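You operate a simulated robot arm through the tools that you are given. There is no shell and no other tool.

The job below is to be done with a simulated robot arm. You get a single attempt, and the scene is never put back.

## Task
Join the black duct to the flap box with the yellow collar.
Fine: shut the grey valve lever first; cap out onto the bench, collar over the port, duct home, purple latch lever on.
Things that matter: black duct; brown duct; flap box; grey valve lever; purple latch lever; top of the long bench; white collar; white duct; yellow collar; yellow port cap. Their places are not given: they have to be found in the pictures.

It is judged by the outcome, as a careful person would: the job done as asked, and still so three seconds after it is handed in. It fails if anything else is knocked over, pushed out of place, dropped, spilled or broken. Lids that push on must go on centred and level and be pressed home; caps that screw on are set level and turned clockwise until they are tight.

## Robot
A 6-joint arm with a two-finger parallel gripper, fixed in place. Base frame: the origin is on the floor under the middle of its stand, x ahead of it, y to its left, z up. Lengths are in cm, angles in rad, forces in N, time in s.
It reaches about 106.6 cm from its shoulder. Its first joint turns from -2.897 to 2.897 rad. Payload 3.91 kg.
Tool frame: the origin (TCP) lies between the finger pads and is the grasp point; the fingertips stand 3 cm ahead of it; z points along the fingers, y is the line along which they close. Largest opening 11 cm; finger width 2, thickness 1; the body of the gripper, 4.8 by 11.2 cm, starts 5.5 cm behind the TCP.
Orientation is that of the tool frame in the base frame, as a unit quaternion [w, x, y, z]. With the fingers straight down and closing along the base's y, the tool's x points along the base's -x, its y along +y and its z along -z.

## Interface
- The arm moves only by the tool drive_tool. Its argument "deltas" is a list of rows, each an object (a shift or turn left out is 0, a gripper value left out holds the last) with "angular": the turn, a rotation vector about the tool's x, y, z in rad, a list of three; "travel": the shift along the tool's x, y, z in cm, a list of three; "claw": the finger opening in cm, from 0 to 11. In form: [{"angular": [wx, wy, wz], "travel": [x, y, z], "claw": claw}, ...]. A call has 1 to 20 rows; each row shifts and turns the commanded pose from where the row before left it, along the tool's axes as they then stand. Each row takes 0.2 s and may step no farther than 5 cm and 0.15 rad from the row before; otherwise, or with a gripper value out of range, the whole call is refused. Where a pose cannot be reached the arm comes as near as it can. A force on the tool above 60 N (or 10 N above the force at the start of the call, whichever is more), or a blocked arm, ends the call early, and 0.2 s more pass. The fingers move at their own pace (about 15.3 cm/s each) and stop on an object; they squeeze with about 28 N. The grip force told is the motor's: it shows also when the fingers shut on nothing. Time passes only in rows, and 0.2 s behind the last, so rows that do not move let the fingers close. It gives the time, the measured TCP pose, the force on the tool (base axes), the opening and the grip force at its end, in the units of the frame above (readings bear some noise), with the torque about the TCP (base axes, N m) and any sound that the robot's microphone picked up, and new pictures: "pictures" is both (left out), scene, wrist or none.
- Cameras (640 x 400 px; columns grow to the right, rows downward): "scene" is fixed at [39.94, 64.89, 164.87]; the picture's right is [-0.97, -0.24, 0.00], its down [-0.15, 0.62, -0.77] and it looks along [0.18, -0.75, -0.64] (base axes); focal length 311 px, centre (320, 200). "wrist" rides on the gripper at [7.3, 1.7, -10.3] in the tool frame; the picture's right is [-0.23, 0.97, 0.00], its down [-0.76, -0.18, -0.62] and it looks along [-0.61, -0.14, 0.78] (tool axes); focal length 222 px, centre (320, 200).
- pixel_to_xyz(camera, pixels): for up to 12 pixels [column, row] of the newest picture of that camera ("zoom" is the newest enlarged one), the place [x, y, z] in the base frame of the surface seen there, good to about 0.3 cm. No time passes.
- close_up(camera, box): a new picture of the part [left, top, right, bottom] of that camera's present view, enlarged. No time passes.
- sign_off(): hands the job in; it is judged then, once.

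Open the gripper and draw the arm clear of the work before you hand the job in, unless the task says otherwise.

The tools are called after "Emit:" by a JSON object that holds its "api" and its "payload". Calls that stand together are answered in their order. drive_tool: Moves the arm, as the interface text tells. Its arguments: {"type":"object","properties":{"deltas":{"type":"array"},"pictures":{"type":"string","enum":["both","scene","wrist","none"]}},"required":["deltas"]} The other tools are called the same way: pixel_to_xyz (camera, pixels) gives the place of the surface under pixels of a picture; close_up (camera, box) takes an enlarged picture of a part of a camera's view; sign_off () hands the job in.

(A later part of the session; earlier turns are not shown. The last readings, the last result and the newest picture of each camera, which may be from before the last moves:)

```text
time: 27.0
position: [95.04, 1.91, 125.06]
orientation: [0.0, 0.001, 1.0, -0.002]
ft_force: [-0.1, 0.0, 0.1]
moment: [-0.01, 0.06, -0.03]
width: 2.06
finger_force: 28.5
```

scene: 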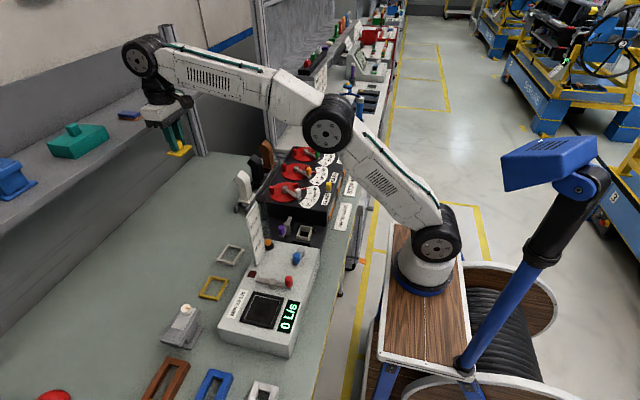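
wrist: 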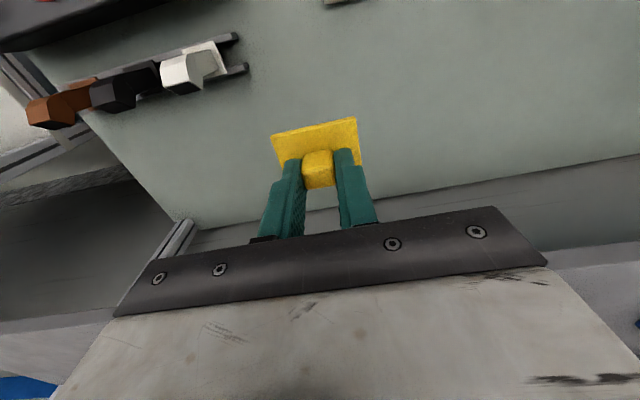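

The bench below (95,2) is clear. I'll check the shelf edge location for clearance and lower most of the way.

Emit:
{"api": "pixel_to_xyz", "payload": {"camera": "scene", "pixels": [[220, 75], [150, 122], [100, 160], [30, 212], [235, 255], [220, 295]]}}

Emit:
{"api": "drive_tool", "payload": {"deltas": [{"travel": [0, 0, 4.2]}, {"travel": [0, 0, 4.2]}, {"travel": [0, 0, 4.2]}, {"travel": [0, 0, 4.2]}, {"travel": [0, 0, 4.2]}, {"travel": [0, 0, 4.2]}, {"travel": [0, 0, 3.5]}, {}], "pictures": "both"}}

Emit:
{"api": "close_up", "payload": {"camera": "scene", "box": [150, 180, 260, 270]}}

```text
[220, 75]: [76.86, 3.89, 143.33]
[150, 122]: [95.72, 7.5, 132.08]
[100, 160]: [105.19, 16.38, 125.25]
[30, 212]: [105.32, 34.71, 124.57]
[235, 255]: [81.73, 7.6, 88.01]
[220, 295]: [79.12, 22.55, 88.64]
```

```text
time: 28.8
position: [95.28, 1.85, 96.59]
orientation: [-0.001, 0.0, 1.0, 0.0]
ft_force: [-0.2, 0.5, -0.1]
moment: [-0.02, 0.0, -0.01]
width: 2.04
finger_force: 28.6
```

scene: 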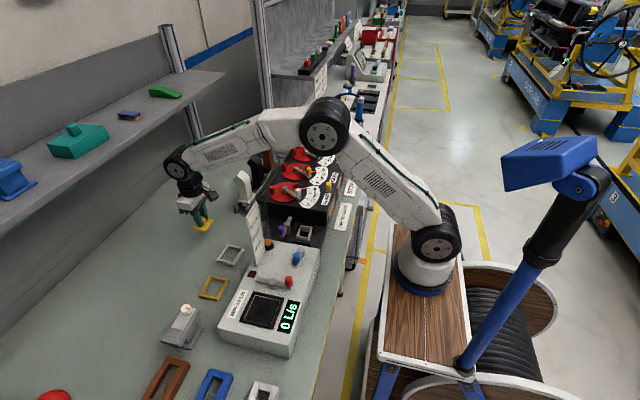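
wrist: 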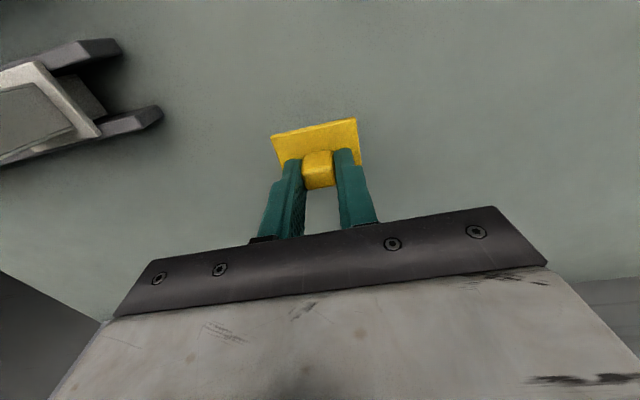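

```text
4.44 times, centred on (205, 225) of scene
```

zoom: 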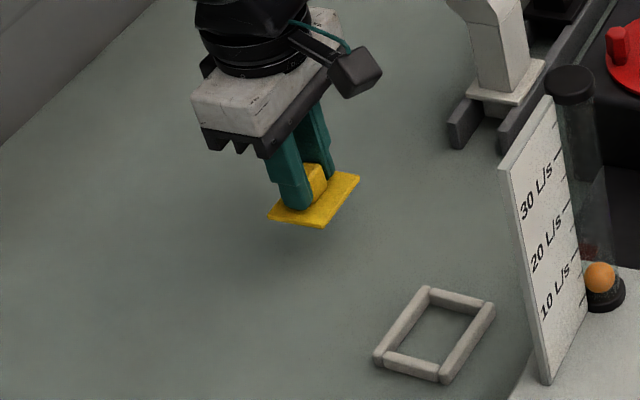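

The cap hangs a few cm above the bench. Lowering slowly until the contact force shows.

Emit:
{"api": "drive_tool", "payload": {"deltas": [{"travel": [0, 0, 2.5]}, {"travel": [0, 0, 1.2]}, {"travel": [0, 0, 0.3]}, {"travel": [0, 0, 0.2]}, {}], "pictures": "wrist"}}

Emit:
{"api": "close_up", "payload": {"camera": "scene", "box": [170, 190, 240, 250]}}

```text
time: 30.0
position: [95.32, 2.02, 92.58]
orientation: [0.002, 0.0, 1.0, -0.001]
ft_force: [0.4, -0.9, 22.0]
moment: [0.02, 0.09, 0.03]
width: 2.06
finger_force: 27.6
```

wrist: 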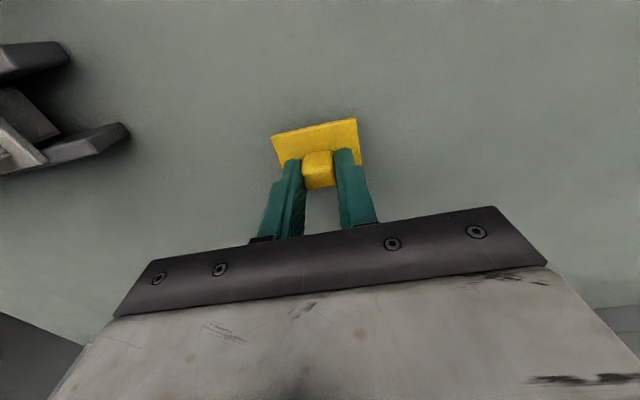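

```text
6.67 times, centred on (205, 220) of scene
```

zoom: 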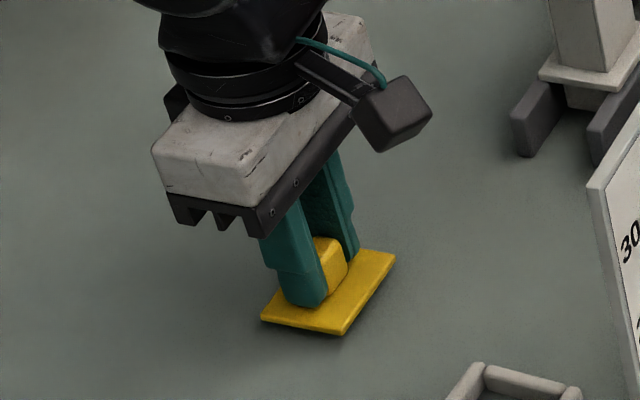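

Contact at 22 N: the cap is down on the bench. I'll ease off slightly, open, and lift away.

Emit:
{"api": "drive_tool", "payload": {"deltas": [{"travel": [0, 0, -0.2]}, {"claw": 3}, {"claw": 5}, {"claw": 5}, {"travel": [0, 0, -2]}, {"travel": [0, 0, -4]}, {"travel": [0, 0, -4]}, {}], "pictures": "both"}}

Emit:
{"api": "close_up", "payload": {"camera": "scene", "box": [150, 170, 290, 310]}}

```text
time: 31.8
position: [95.17, 2.0, 102.55]
orientation: [-0.001, 0.0, 1.0, -0.001]
ft_force: [0.4, -0.6, -0.6]
moment: [0.02, 0.02, 0.02]
width: 4.99
finger_force: 0.1
```

scene: 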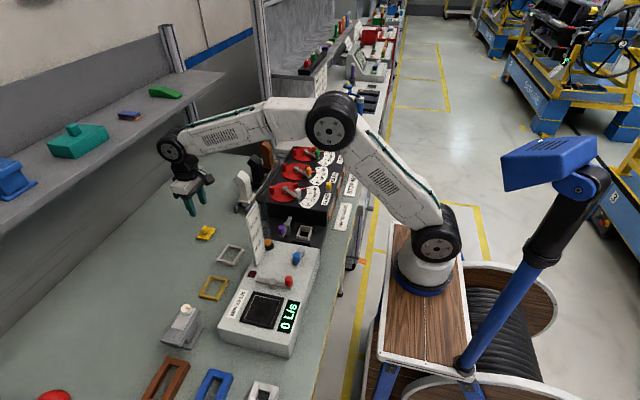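
wrist: 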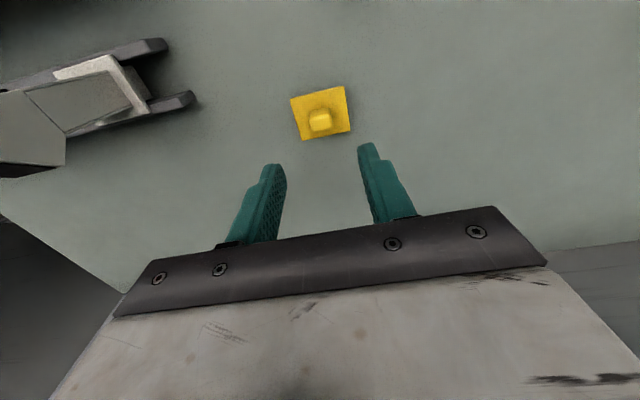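

```text
2.86 times, centred on (220, 240) of scene
```

zoom: 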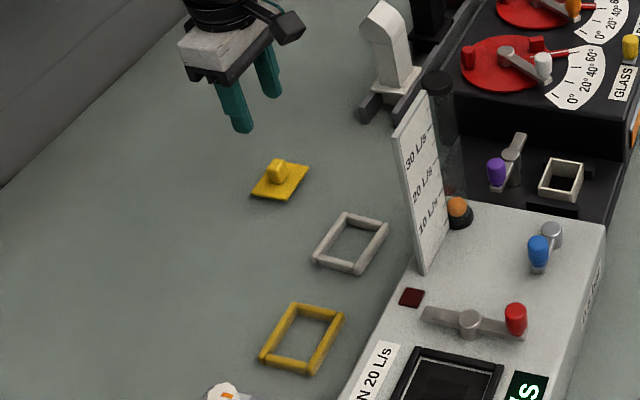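

The cap rests flat on the bench. Now I'll move above the yellow collar (around (82.5,20.5)) to look at it closely.

Emit:
{"api": "drive_tool", "payload": {"deltas": [{"travel": [2.53, 3.17, -1.25], "claw": 8}, {"travel": [2.53, 3.17, -1.25]}, {"travel": [2.53, 3.17, -1.25]}, {"travel": [2.53, 3.17, -1.25]}, {"travel": [2.53, 3.17, -1.25]}, {"travel": [2.53, 3.17, -1.25]}, {}], "pictures": "both"}}

Emit:
{"api": "close_up", "payload": {"camera": "wrist", "box": [220, 40, 440, 200]}}

```text
time: 33.4
position: [80.07, 20.76, 110.41]
orientation: [-0.001, 0.0, 1.0, -0.001]
ft_force: [-0.1, 0.8, 0.5]
moment: [0.02, 0.0, 0.01]
width: 8.0
finger_force: 0.1
```

scene: 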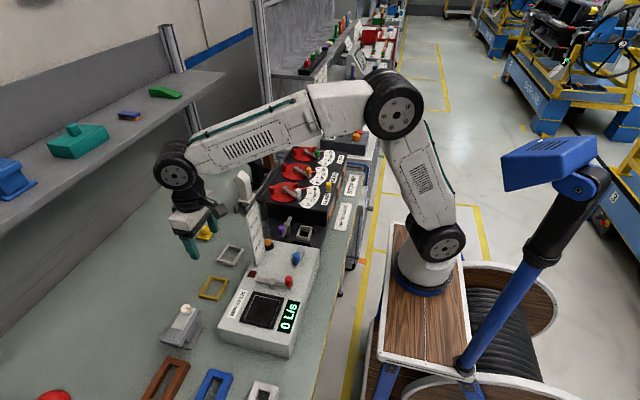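
wrist: 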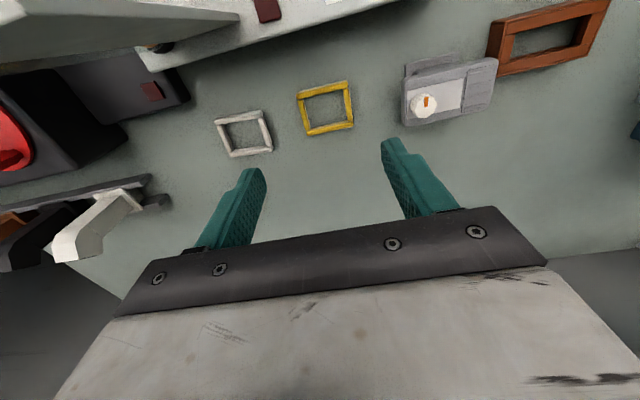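

```text
2.50 times, centred on (330, 120) of wrist
```

zoom: 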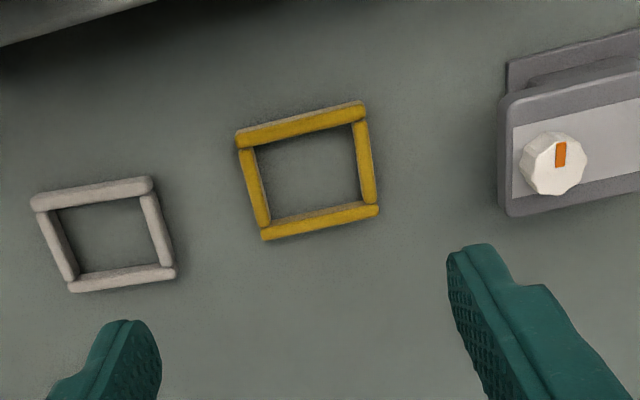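

The yellow collar is at zoom (308,172). I'll measure its bars and the port below for fit and alignment.

Emit:
{"api": "pixel_to_xyz", "payload": {"camera": "zoom", "pixels": [[245, 140], [300, 128], [360, 113], [368, 160], [374, 208], [320, 222], [268, 234], [254, 187], [238, 137], [365, 104], [379, 212], [264, 239]]}}

Emit:
{"api": "pixel_to_xyz", "payload": {"camera": "zoom", "pixels": [[308, 172], [300, 140], [300, 112], [357, 160], [379, 160], [262, 187], [244, 187], [320, 213], [320, 230], [265, 150], [350, 128], [358, 200]]}}

Emit:
{"api": "pixel_to_xyz", "payload": {"camera": "scene", "pixels": [[297, 226], [313, 229], [296, 239], [310, 241], [304, 227], [301, 240], [311, 235], [295, 233], [304, 232], [298, 229], [312, 231], [309, 238]]}}

Emit:
{"api": "close_up", "payload": {"camera": "scene", "box": [270, 205, 340, 255]}}

```text
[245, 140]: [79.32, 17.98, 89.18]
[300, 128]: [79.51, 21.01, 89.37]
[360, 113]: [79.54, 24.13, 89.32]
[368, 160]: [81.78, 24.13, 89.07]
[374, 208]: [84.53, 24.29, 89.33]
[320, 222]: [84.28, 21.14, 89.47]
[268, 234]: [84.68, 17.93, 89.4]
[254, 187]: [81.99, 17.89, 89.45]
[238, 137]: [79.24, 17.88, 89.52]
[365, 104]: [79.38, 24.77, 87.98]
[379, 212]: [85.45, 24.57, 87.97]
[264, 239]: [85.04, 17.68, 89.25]
```

```text
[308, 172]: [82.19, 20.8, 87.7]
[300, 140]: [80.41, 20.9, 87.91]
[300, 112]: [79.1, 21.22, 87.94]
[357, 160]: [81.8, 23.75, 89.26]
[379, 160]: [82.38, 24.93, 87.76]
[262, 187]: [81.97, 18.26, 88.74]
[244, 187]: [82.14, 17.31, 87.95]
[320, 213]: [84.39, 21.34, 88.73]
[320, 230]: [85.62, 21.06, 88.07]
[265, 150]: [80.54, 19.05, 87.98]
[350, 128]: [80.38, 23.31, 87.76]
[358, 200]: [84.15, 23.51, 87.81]
```

```text
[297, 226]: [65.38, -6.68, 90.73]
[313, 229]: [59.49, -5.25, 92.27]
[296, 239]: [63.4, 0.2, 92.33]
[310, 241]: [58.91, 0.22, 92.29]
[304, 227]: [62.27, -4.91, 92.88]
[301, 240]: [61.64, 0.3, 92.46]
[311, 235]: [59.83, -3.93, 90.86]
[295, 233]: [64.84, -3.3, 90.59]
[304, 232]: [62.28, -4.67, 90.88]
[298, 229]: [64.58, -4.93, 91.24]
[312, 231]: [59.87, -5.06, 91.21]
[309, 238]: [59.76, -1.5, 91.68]
```

```text
8.00 times, centred on (305, 230) of scene
```

zoom: 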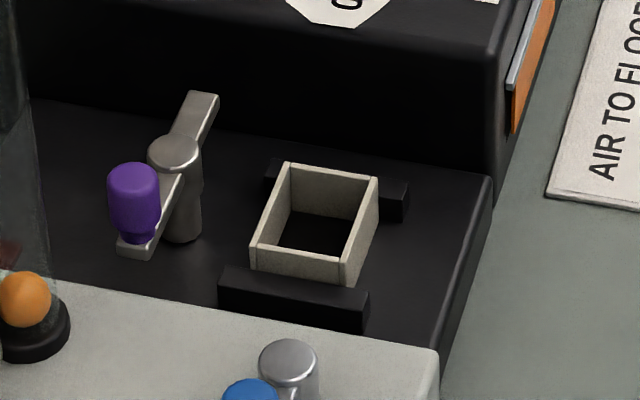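

The collar's bars are centred at x≈79.5/84.4 and y≈17.9/24.2 (centre ≈(82.0,21.05), top z≈89.4). Now I'll measure the port rim precisely from the enlarged scene view.

Emit:
{"api": "pixel_to_xyz", "payload": {"camera": "zoom", "pixels": [[287, 167], [330, 172], [375, 181], [270, 205], [255, 244], [300, 256], [342, 266], [362, 222], [345, 180], [320, 255], [350, 240], [275, 195]]}}

Emit:
{"api": "pixel_to_xyz", "payload": {"camera": "zoom", "pixels": [[225, 272], [290, 290], [365, 300], [295, 165], [400, 190], [280, 165], [160, 190], [130, 250], [200, 100], [175, 150], [140, 205], [390, 200]]}}

```text
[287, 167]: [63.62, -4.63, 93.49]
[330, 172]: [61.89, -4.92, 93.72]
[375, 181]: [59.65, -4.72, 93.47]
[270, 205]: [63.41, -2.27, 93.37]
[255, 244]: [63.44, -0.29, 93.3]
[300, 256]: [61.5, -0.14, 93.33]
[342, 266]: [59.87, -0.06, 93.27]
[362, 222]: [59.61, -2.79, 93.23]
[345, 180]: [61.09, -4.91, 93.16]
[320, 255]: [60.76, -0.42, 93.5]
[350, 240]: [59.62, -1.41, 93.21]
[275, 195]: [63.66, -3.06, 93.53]
```

```text
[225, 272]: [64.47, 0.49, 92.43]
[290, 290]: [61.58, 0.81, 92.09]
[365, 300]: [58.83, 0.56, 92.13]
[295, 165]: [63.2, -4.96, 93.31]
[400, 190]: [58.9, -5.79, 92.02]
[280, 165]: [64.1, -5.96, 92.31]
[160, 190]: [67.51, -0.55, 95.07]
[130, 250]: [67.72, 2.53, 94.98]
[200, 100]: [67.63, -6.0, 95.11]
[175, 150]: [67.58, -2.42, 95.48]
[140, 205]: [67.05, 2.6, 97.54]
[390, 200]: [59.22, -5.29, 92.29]
```

Port rim: x≈59.5–63.6, y≈−5.0…−0.1, top z≈93.4, centre ≈(61.6,−2.5); rail tops z≈92.2. The collar's long side already lies along y like the port, so I'll grip it across y by its outer sides; descending above it for a closer look.

Emit:
{"api": "drive_tool", "payload": {"deltas": [{"travel": [-0.64, 0.1, 4.47], "claw": 9}, {"travel": [-0.64, 0.1, 4.47]}, {"travel": [-0.64, 0.1, 4.47]}, {}], "pictures": "wrist"}}

Emit:
{"api": "close_up", "payload": {"camera": "wrist", "box": [240, 70, 420, 200]}}

```text
time: 34.4
position: [82.15, 21.14, 96.76]
orientation: [0.0, 0.0, 1.0, 0.0]
ft_force: [0.6, 0.5, 0.3]
moment: [0.01, 0.01, -0.03]
width: 8.99
finger_force: 0.2
```

wrist: 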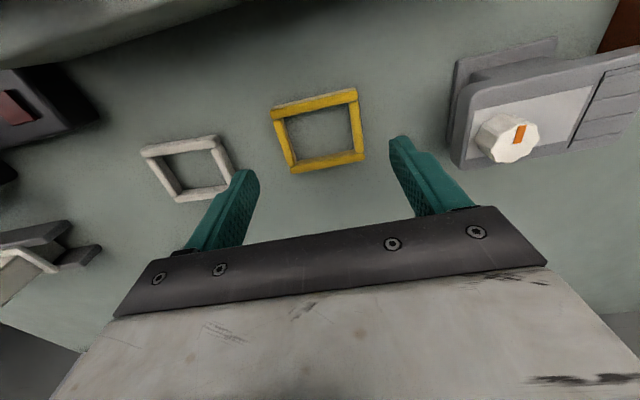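

```text
3.08 times, centred on (330, 135) of wrist
```

zoom: 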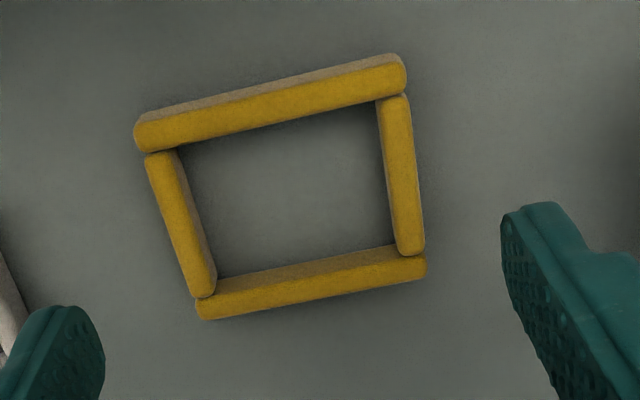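

I'll measure the collar's bar edges at this closer range.

Emit:
{"api": "pixel_to_xyz", "payload": {"camera": "zoom", "pixels": [[266, 97], [270, 112], [272, 122], [310, 275], [313, 285], [316, 296], [168, 215], [182, 220], [195, 222], [388, 170], [400, 170], [415, 168]]}}

Emit:
{"api": "pixel_to_xyz", "payload": {"camera": "zoom", "pixels": [[145, 135], [395, 75], [210, 305], [420, 268], [290, 190], [160, 165], [200, 285], [393, 105], [410, 245], [275, 128], [308, 262], [180, 160]]}}

```text
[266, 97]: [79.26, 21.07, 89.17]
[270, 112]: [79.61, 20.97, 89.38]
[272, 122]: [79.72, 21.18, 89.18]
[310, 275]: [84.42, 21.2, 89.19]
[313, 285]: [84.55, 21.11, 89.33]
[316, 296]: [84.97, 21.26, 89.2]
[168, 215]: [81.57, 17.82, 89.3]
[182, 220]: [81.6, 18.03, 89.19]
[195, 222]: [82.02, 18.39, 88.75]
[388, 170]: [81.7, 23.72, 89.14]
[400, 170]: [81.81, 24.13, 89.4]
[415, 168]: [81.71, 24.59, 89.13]
```

```text
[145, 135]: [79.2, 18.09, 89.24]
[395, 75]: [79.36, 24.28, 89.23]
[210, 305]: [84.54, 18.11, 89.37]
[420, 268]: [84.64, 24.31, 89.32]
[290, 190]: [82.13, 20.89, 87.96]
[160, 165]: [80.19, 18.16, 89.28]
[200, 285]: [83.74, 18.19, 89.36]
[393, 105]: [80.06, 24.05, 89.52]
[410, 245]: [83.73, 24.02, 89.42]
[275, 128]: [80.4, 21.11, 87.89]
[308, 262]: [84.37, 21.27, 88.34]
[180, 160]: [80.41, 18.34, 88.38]
```

Collar centre ≈(82.05,21.1), outer 6.0×7.1, inner 4.4×5.4, top z 89.3. Lowering so the fingertips flank its side bars (TCP z≈91.2), then closing.

Emit:
{"api": "drive_tool", "payload": {"deltas": [{"travel": [0.1, -0.04, 3.5]}, {"travel": [0, 0, 1.5]}, {"travel": [0, 0, 0.5]}, {}], "pictures": "wrist"}}

```text
time: 35.4
position: [81.89, 21.18, 91.11]
orientation: [-0.001, -0.001, 1.0, -0.001]
ft_force: [-0.9, 1.0, -0.3]
moment: [0.02, 0.03, -0.03]
width: 9.0
finger_force: 0.1
```

wrist: 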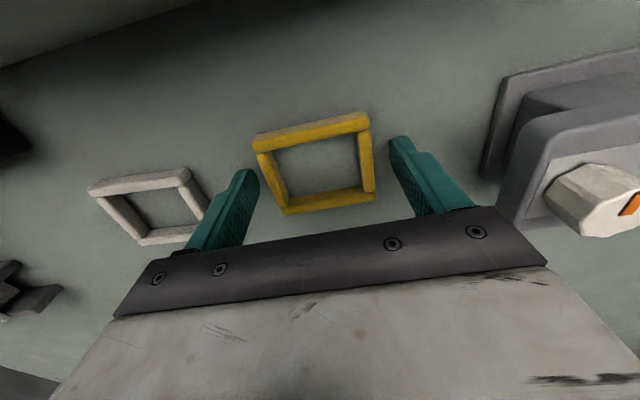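

The fingers flank the collar. Closing on its outer sides.

Emit:
{"api": "drive_tool", "payload": {"deltas": [{"claw": 7.6}, {"claw": 6.5}, {"claw": 5}, {"claw": 5}, {}], "pictures": "wrist"}}

Emit:
{"api": "close_up", "payload": {"camera": "wrist", "box": [220, 80, 420, 230]}}

```text
time: 36.6
position: [81.98, 21.16, 91.21]
orientation: [0.0, 0.0, 1.0, -0.001]
ft_force: [-0.8, -0.6, 0.1]
moment: [-0.01, -0.01, -0.01]
width: 6.85
finger_force: 28.2
```

wrist: 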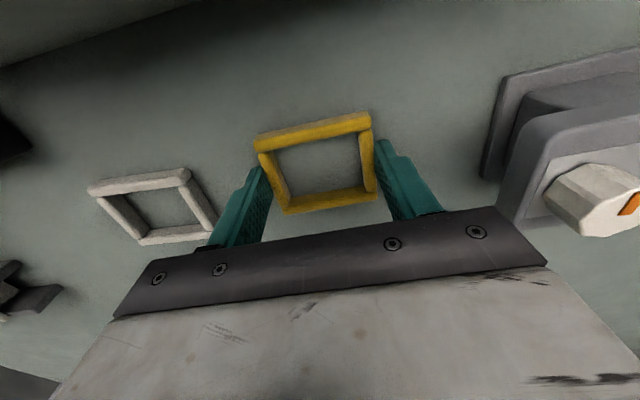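

```text
2.67 times, centred on (320, 155) of wrist
```

zoom: 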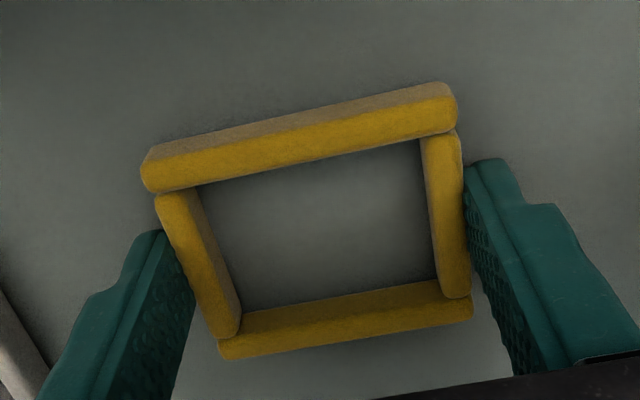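

Gripped at 6.85 cm. Lifting gently to check the hold.

Emit:
{"api": "drive_tool", "payload": {"deltas": [{"travel": [0, 0, -0.5]}, {"travel": [0, 0, -1.5]}, {"travel": [0, 0, -3]}, {"travel": [0, 0, -4]}, {}], "pictures": "both"}}

Emit:
{"api": "close_up", "payload": {"camera": "scene", "box": [160, 190, 280, 300]}}

Emit:
{"api": "close_up", "payload": {"camera": "wrist", "box": [220, 80, 420, 230]}}

```text
time: 37.8
position: [81.82, 21.12, 100.08]
orientation: [0.0, 0.0, 1.0, -0.001]
ft_force: [-0.4, 0.7, 0.1]
moment: [0.01, 0.0, -0.01]
width: 6.82
finger_force: 28.0
```

scene: 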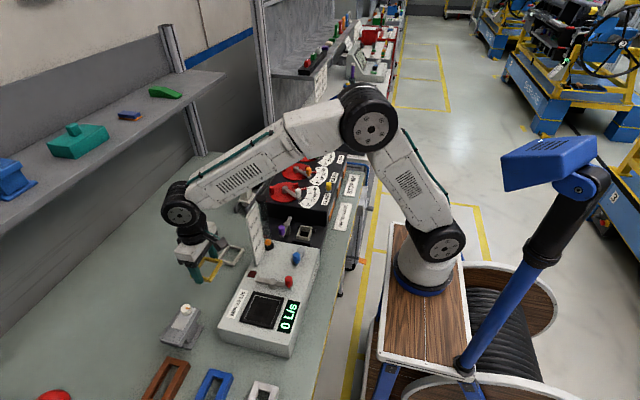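
wrist: 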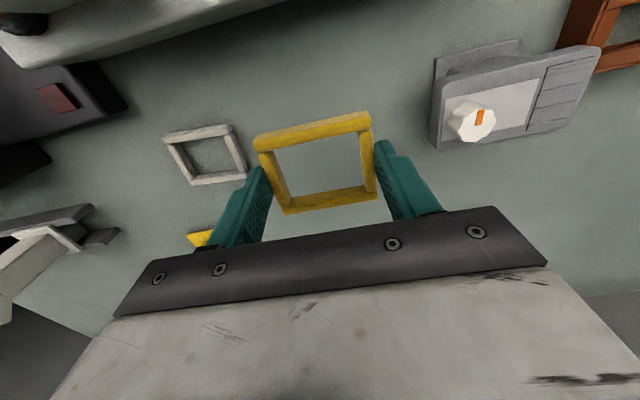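

```text
3.64 times, centred on (220, 245) of scene
```

zoom: 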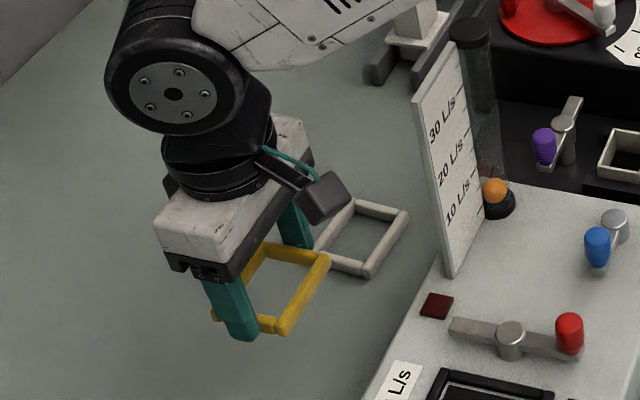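

```text
2.67 times, centred on (320, 155) of wrist
```

zoom: 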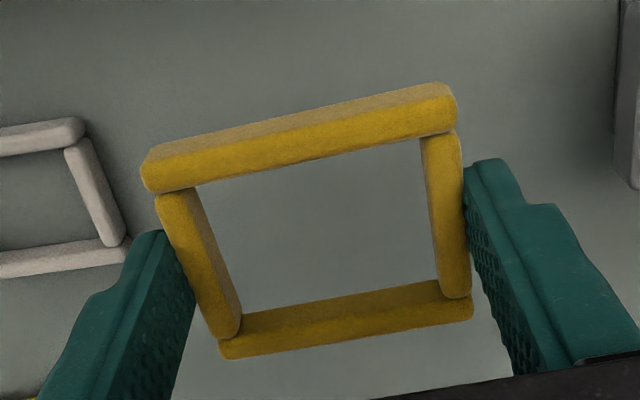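

The collar is held level. I'll measure its bars relative to the TCP (now at (81.82,21.12,100.08)).

Emit:
{"api": "pixel_to_xyz", "payload": {"camera": "zoom", "pixels": [[180, 178], [300, 150], [430, 115], [240, 345], [350, 328], [460, 307], [175, 215], [225, 315], [440, 155], [455, 275], [235, 165], [365, 132]]}}

Emit:
{"api": "pixel_to_xyz", "payload": {"camera": "zoom", "pixels": [[300, 140], [302, 155], [304, 162], [350, 318], [352, 335], [348, 310], [160, 185], [445, 125], [300, 345], [400, 325], [205, 265], [447, 220]]}}

```text
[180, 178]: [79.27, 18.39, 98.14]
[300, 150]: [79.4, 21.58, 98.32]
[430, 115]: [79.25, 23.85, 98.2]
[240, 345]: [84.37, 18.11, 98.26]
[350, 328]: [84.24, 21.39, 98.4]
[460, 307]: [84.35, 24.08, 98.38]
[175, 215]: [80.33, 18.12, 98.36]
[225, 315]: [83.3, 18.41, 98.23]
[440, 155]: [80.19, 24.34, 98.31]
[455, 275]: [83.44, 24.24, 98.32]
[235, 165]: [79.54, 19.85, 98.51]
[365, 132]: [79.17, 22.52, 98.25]
```

```text
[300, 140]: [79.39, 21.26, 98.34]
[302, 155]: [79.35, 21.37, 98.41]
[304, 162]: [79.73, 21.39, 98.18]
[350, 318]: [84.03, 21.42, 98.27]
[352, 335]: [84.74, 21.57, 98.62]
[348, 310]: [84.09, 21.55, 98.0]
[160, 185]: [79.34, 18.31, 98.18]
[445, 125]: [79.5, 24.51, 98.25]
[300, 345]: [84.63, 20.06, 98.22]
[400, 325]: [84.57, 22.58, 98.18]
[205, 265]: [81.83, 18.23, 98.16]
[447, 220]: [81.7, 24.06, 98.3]
```

The collar's centre sits within ~0.05 cm of the TCP in x. I'll raise above the sign/tube (z>114), cross over, and stop above the port at (61.6,−2.5).

Emit:
{"api": "drive_tool", "payload": {"deltas": [{"travel": [0, 0, -4.9]}, {"travel": [0, 0, -4.9]}, {"travel": [0, 0, -4.9]}, {"travel": [0, 0, -4.9]}, {"travel": [0, 0, -2]}, {"travel": [2.89, -3.37, 0]}, {"travel": [2.89, -3.37, 0]}, {"travel": [2.89, -3.37, 0]}, {"travel": [2.89, -3.37, 0]}, {"travel": [2.89, -3.37, 0]}, {"travel": [2.89, -3.37, 0]}, {"travel": [2.89, -3.37, 0]}, {}], "pictures": "both"}}

```text
time: 40.6
position: [61.46, -2.33, 121.73]
orientation: [-0.001, -0.001, 1.0, 0.0]
ft_force: [0.8, 0.2, -0.3]
moment: [0.02, 0.05, -0.01]
width: 6.83
finger_force: 27.7
```

scene: 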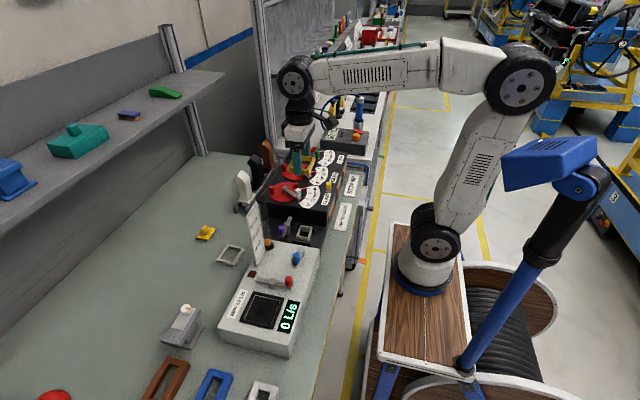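
wrist: 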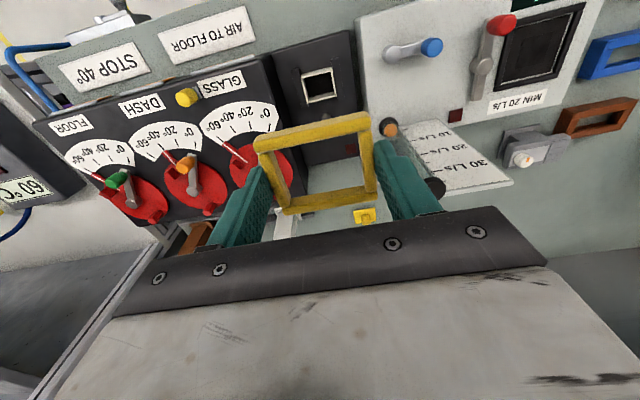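

Aligned roughly above the port. Descending to about z=100, so the collar hovers ~3 cm above the rim, to measure alignment.

Emit:
{"api": "drive_tool", "payload": {"deltas": [{"travel": [0, 0, 4.35]}, {"travel": [0, 0, 4.35]}, {"travel": [0, 0, 4.35]}, {"travel": [0, 0, 4.35]}, {"travel": [0, 0, 4.0]}, {}], "pictures": "both"}}

Emit:
{"api": "close_up", "payload": {"camera": "wrist", "box": [230, 90, 410, 230]}}

Emit:
{"api": "close_up", "payload": {"camera": "scene", "box": [265, 190, 345, 250]}}

```text
time: 42.0
position: [61.21, -2.13, 100.55]
orientation: [-0.001, 0.0, 1.0, -0.001]
ft_force: [0.1, 1.1, -0.7]
moment: [0.0, 0.05, 0.01]
width: 6.81
finger_force: 28.0
```

scene: 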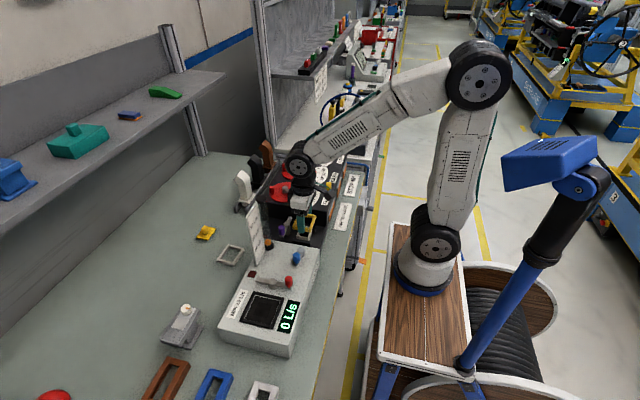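
wrist: 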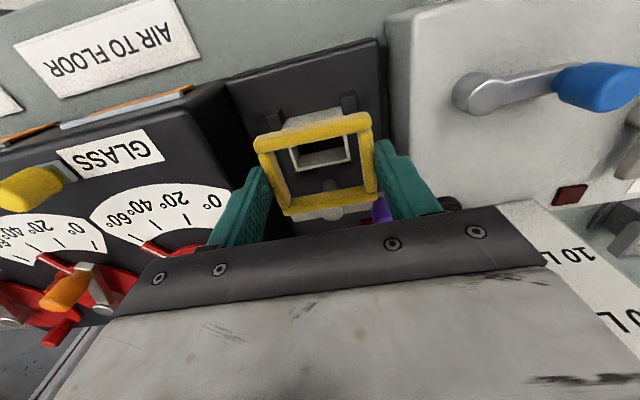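

```text
2.86 times, centred on (320, 160) of wrist
```

zoom: 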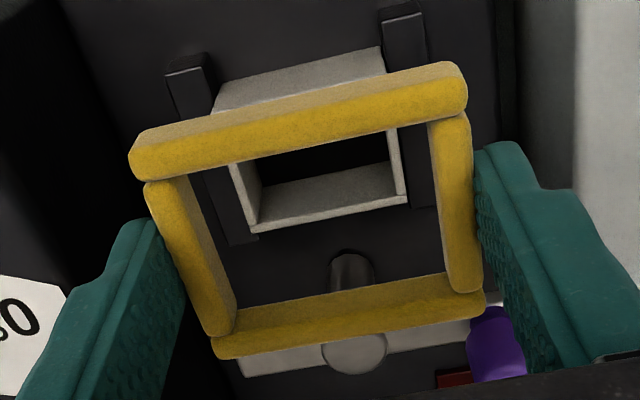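

```text
6.67 times, centred on (305, 220) of scene
```

zoom: 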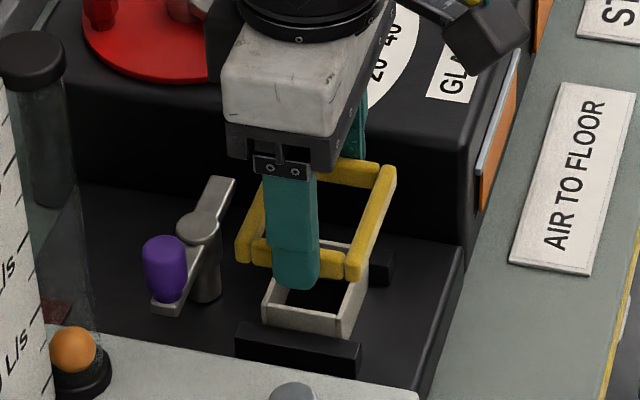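

I'll measure the collar and port in the same enlarged scene view, and again in the wrist view, to get their relative offset.

Emit:
{"api": "pixel_to_xyz", "payload": {"camera": "zoom", "pixels": [[381, 205], [372, 225], [345, 270], [350, 166], [370, 172], [262, 192], [247, 245], [270, 253], [335, 263], [343, 290], [350, 318], [300, 323]]}}

Emit:
{"api": "close_up", "payload": {"camera": "wrist", "box": [230, 90, 410, 230]}}

Emit:
{"api": "pixel_to_xyz", "payload": {"camera": "zoom", "pixels": [[258, 222], [330, 217], [402, 200], [396, 160], [243, 190], [300, 223], [375, 208], [380, 75], [220, 108], [400, 185], [250, 205], [360, 212]]}}

Emit:
{"api": "pixel_to_xyz", "payload": {"camera": "zoom", "pixels": [[170, 165], [300, 133], [430, 100], [235, 345], [350, 325], [470, 300], [180, 225], [215, 310], [450, 150], [462, 260], [250, 145], [400, 318]]}}

```text
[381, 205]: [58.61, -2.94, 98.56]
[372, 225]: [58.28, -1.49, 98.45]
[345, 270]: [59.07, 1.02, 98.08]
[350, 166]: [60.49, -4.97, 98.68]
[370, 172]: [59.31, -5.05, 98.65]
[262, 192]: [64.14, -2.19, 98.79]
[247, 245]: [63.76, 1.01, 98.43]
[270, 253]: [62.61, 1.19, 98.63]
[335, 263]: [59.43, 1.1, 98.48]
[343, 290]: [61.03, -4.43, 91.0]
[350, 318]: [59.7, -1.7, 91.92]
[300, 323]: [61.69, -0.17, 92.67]
```

```text
2.86 times, centred on (320, 160) of wrist
```

zoom: 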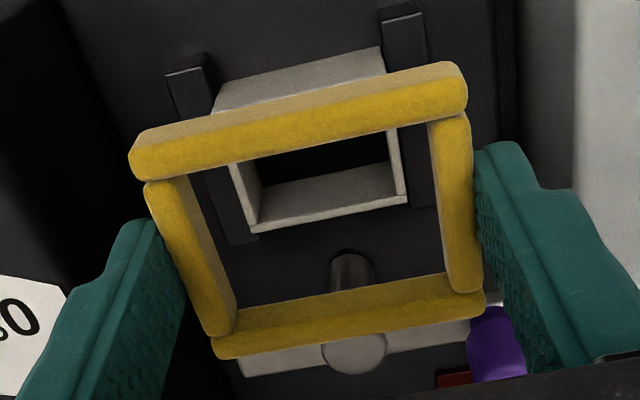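

```text
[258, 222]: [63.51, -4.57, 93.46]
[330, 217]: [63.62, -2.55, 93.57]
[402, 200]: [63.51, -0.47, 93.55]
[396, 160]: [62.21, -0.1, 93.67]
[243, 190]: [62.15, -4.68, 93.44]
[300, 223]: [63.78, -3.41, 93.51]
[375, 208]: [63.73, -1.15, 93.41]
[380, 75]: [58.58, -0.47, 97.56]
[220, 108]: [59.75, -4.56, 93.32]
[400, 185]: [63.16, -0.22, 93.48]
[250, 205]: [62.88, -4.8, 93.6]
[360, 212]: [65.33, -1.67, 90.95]
```

```text
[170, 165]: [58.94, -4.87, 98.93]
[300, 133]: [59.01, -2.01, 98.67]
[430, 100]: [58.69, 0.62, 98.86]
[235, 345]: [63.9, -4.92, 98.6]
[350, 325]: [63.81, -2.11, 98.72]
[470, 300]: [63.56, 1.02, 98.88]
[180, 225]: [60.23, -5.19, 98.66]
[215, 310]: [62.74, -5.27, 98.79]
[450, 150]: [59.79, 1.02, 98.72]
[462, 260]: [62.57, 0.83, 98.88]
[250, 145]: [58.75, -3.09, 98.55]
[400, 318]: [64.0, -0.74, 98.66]
```

Collar centre measured (61.33,−2.15); port centre (≈61.62,−2.47). I'll shift +0.3 in x, −0.32 in y, go down 2.5 cm, and re-measure.

Emit:
{"api": "drive_tool", "payload": {"deltas": [{"travel": [-0.3, -0.32, 0]}, {"travel": [0, 0, 1.5]}, {"travel": [0, 0, 1.0]}, {}, {}], "pictures": "both"}}

Emit:
{"api": "close_up", "payload": {"camera": "wrist", "box": [240, 90, 400, 220]}}

Emit:
{"api": "pixel_to_xyz", "payload": {"camera": "zoom", "pixels": [[170, 165], [300, 133], [430, 100], [235, 345], [350, 325], [470, 300], [180, 225], [215, 310], [450, 150], [462, 260], [250, 145], [400, 318]]}}

```text
time: 43.2
position: [61.81, -2.77, 97.88]
orientation: [-0.001, 0.001, 1.0, -0.001]
ft_force: [-0.1, 0.6, -0.6]
moment: [0.01, -0.04, 0.02]
width: 6.85
finger_force: 28.1
```

scene: 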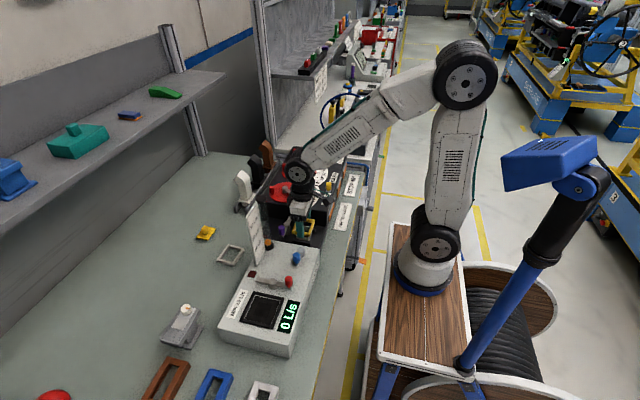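
wrist: 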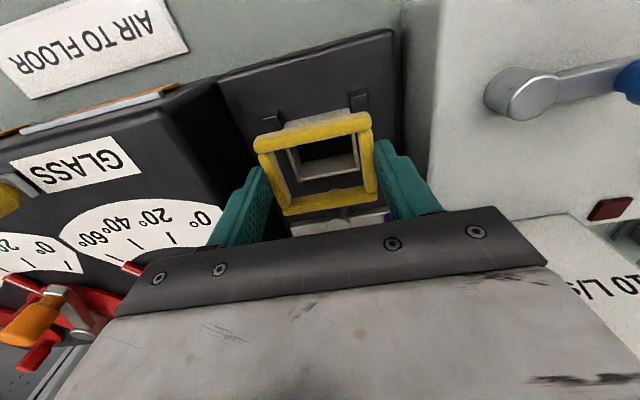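

```text
3.08 times, centred on (320, 155) of wrist
```

zoom: 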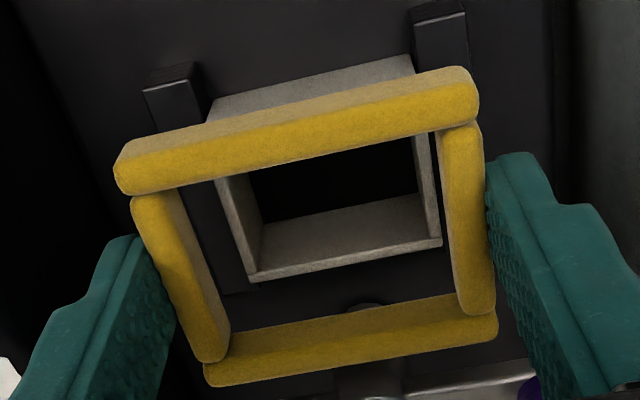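

```text
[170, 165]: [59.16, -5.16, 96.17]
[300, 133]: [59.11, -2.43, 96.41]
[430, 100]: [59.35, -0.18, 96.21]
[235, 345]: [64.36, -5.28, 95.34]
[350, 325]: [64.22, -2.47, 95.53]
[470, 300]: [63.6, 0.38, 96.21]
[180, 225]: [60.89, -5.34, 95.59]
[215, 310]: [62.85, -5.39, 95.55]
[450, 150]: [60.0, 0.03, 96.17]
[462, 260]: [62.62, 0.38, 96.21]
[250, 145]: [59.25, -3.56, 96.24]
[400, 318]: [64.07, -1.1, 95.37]
```

The arm settled farther than expected (reading (61.81,−2.77)). I'll re-measure collar bars and port rim in this new view.

Emit:
{"api": "pixel_to_xyz", "payload": {"camera": "zoom", "pixels": [[300, 268], [350, 257], [400, 247], [437, 190], [438, 215], [235, 220], [245, 255], [230, 200], [436, 165], [320, 263], [380, 251], [428, 200]]}}

Emit:
{"api": "pixel_to_xyz", "payload": {"camera": "zoom", "pixels": [[300, 140], [200, 165], [400, 113], [350, 342], [270, 357], [430, 328], [165, 240], [195, 320], [460, 165], [477, 280], [180, 280], [470, 230]]}}

Emit:
{"api": "close_up", "payload": {"camera": "scene", "box": [275, 200, 335, 250]}}

```text
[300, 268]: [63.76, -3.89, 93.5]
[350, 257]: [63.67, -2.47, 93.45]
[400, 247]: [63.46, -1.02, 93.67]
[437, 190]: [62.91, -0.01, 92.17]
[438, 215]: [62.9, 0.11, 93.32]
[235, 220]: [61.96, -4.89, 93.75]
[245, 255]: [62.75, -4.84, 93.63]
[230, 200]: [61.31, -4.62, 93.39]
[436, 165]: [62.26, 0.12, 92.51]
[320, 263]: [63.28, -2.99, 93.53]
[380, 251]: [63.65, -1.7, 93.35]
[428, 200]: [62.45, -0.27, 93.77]
```

```text
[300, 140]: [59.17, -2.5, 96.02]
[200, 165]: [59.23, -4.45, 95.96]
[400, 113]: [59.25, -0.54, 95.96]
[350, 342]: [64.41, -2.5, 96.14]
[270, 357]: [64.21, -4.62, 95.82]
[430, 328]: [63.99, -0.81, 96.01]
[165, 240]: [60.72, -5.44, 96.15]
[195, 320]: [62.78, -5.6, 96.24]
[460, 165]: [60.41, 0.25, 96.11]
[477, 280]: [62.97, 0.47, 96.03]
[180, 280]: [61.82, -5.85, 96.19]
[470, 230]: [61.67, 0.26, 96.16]
```

```text
8.00 times, centred on (305, 225) of scene
```

zoom: 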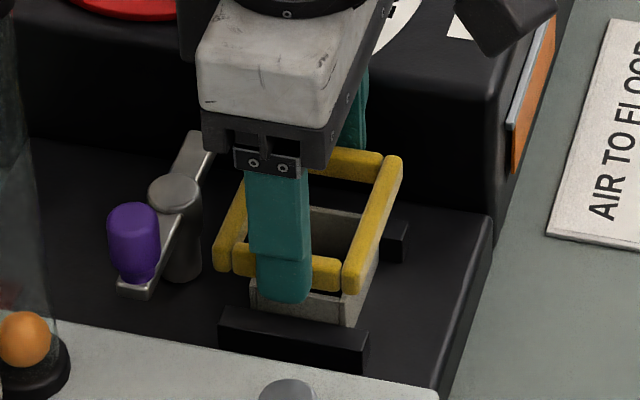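

Collar centre now (61.71,−2.65) vs port (61.62,−2.46): shift −0.09 in x and +0.19 in y, then re-measure.

Emit:
{"api": "drive_tool", "payload": {"deltas": [{"travel": [0.08, 0.19, 0]}, {}, {}], "pictures": "wrist"}}

Emit:
{"api": "close_up", "payload": {"camera": "wrist", "box": [240, 90, 400, 220]}}

Emit:
{"api": "pixel_to_xyz", "payload": {"camera": "zoom", "pixels": [[300, 140], [200, 165], [400, 113], [350, 342], [270, 357], [430, 328], [165, 240], [195, 320], [460, 165], [477, 280], [180, 280], [470, 230]]}}

```text
time: 44.0
position: [61.69, -2.4, 97.93]
orientation: [-0.001, 0.0, 1.0, -0.001]
ft_force: [0.5, 0.6, -1.3]
moment: [0.01, 0.0, -0.01]
width: 6.85
finger_force: 28.0
```

wrist: 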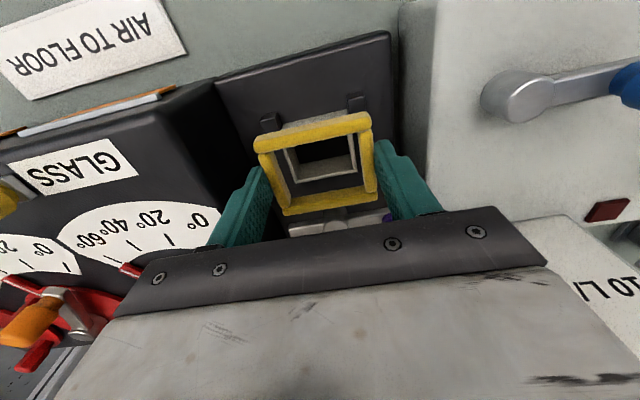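

```text
3.08 times, centred on (320, 155) of wrist
```

zoom: 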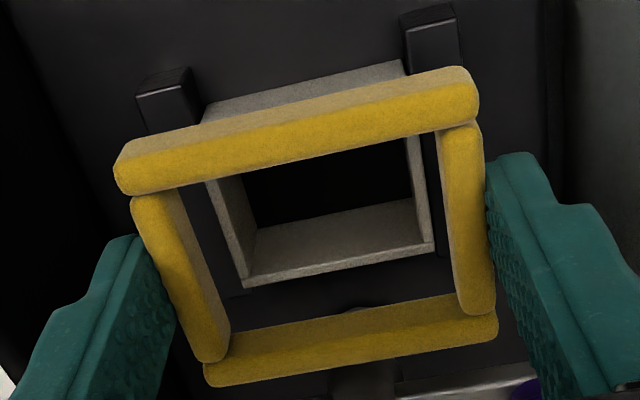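

```text
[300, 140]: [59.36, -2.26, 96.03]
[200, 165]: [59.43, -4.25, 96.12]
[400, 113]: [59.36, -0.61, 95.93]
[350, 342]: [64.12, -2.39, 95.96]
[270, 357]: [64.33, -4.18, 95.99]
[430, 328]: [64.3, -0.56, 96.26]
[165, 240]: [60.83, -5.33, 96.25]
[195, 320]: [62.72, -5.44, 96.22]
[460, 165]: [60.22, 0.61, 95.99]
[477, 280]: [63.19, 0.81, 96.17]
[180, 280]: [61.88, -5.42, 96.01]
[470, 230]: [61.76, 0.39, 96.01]
```

Collar centre now (61.8,−2.40); port (61.6,−2.47). Nudging −0.15 in x, −0.07 in y and lowering 0.8 cm so the collar is just above the rim.

Emit:
{"api": "drive_tool", "payload": {"deltas": [{"travel": [0.15, -0.07, 0]}, {"travel": [0, 0, 0.7]}, {}, {}], "pictures": "wrist"}}

Emit:
{"api": "close_up", "payload": {"camera": "wrist", "box": [240, 90, 400, 220]}}

Emit:
{"api": "pixel_to_xyz", "payload": {"camera": "zoom", "pixels": [[300, 140], [200, 165], [400, 113], [350, 342], [270, 357], [430, 328], [165, 240], [195, 320], [460, 165], [477, 280], [180, 280], [470, 230]]}}

Emit:
{"api": "close_up", "payload": {"camera": "scene", "box": [275, 200, 335, 250]}}

```text
time: 45.0
position: [61.72, -2.7, 97.17]
orientation: [-0.001, 0.0, 1.0, -0.001]
ft_force: [-0.2, -0.5, 0.6]
moment: [0.02, 0.01, -0.02]
width: 6.84
finger_force: 27.8
```

wrist: 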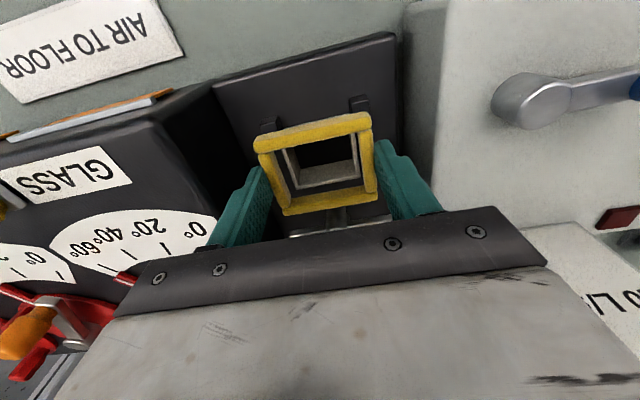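

```text
3.08 times, centred on (320, 155) of wrist
```

zoom: 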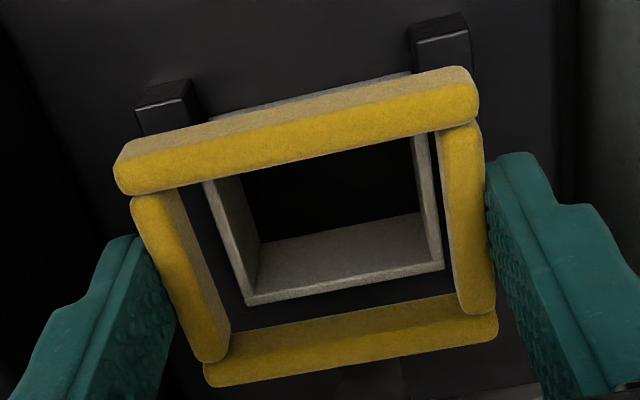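

```text
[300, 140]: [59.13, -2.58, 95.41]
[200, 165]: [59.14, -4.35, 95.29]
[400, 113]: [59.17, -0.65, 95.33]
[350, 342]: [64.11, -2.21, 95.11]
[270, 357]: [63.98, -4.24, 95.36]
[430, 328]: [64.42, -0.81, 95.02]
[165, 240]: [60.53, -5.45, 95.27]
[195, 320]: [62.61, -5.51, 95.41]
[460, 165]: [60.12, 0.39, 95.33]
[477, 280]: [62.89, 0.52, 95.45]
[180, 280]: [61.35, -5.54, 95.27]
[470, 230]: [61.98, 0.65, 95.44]
```

```text
8.00 times, centred on (305, 225) of scene
```

zoom: 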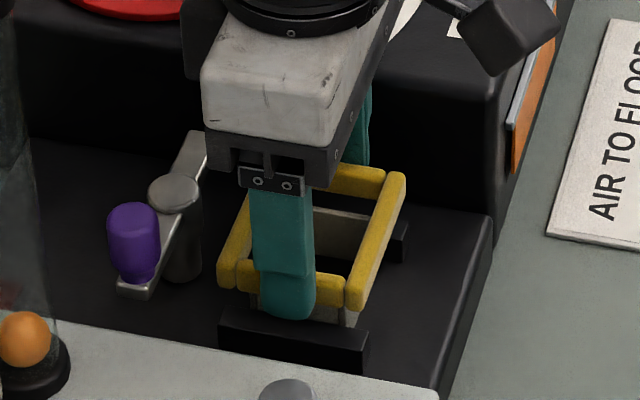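

Collar centre (61.66,−2.49) now matches the port (61.6,−2.47). Lowering in small steps while watching the force.

Emit:
{"api": "drive_tool", "payload": {"deltas": [{"travel": [0, 0, 0.3]}, {"travel": [0, 0, 0.3]}, {}], "pictures": "wrist"}}

Emit:
{"api": "close_up", "payload": {"camera": "wrist", "box": [240, 90, 400, 220]}}

```text
time: 45.8
position: [61.68, -2.52, 96.58]
orientation: [-0.001, 0.0, 1.0, -0.001]
ft_force: [-0.5, 0.0, 0.1]
moment: [0.0, 0.02, 0.0]
width: 6.81
finger_force: 28.0
```

wrist: 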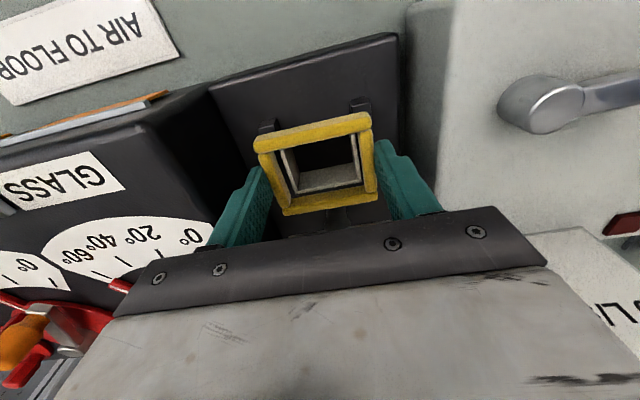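

```text
3.08 times, centred on (320, 155) of wrist
```

zoom: 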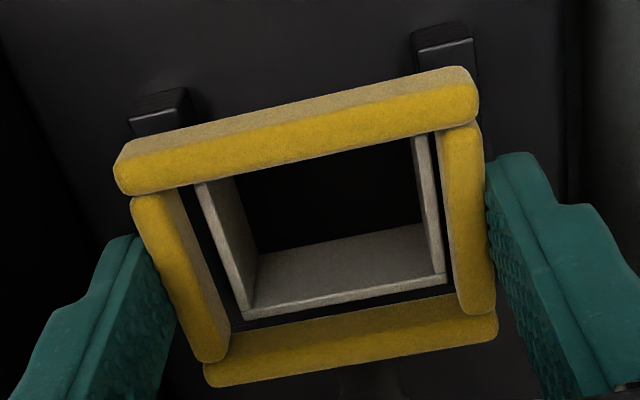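

No contact and the rim lies centrally within the collar. Continuing down in small steps.

Emit:
{"api": "drive_tool", "payload": {"deltas": [{"travel": [0, 0, 0.25]}, {"travel": [0, 0, 0.25]}, {}], "pictures": "wrist"}}

Emit:
{"api": "close_up", "payload": {"camera": "wrist", "box": [240, 90, 400, 220]}}

```text
time: 46.6
position: [61.73, -2.73, 96.03]
orientation: [-0.001, 0.0, 1.0, -0.001]
ft_force: [0.0, 0.5, 0.0]
moment: [-0.01, 0.01, 0.0]
width: 6.82
finger_force: 28.2
```

wrist: 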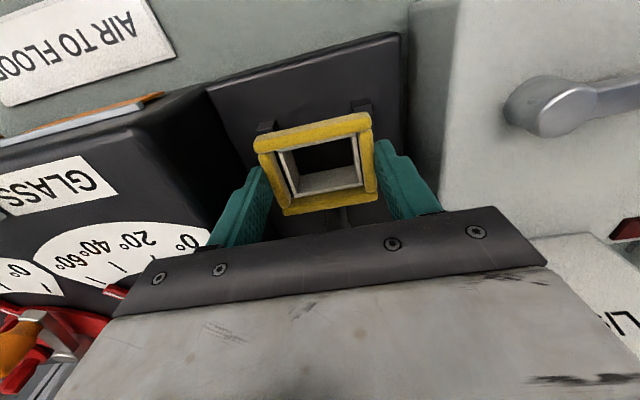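

```text
3.08 times, centred on (320, 155) of wrist
```

zoom: 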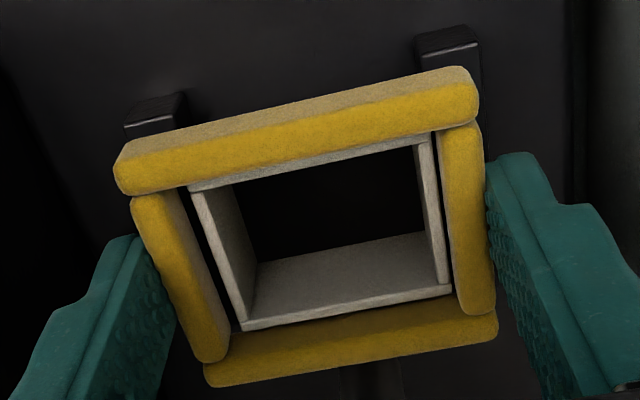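

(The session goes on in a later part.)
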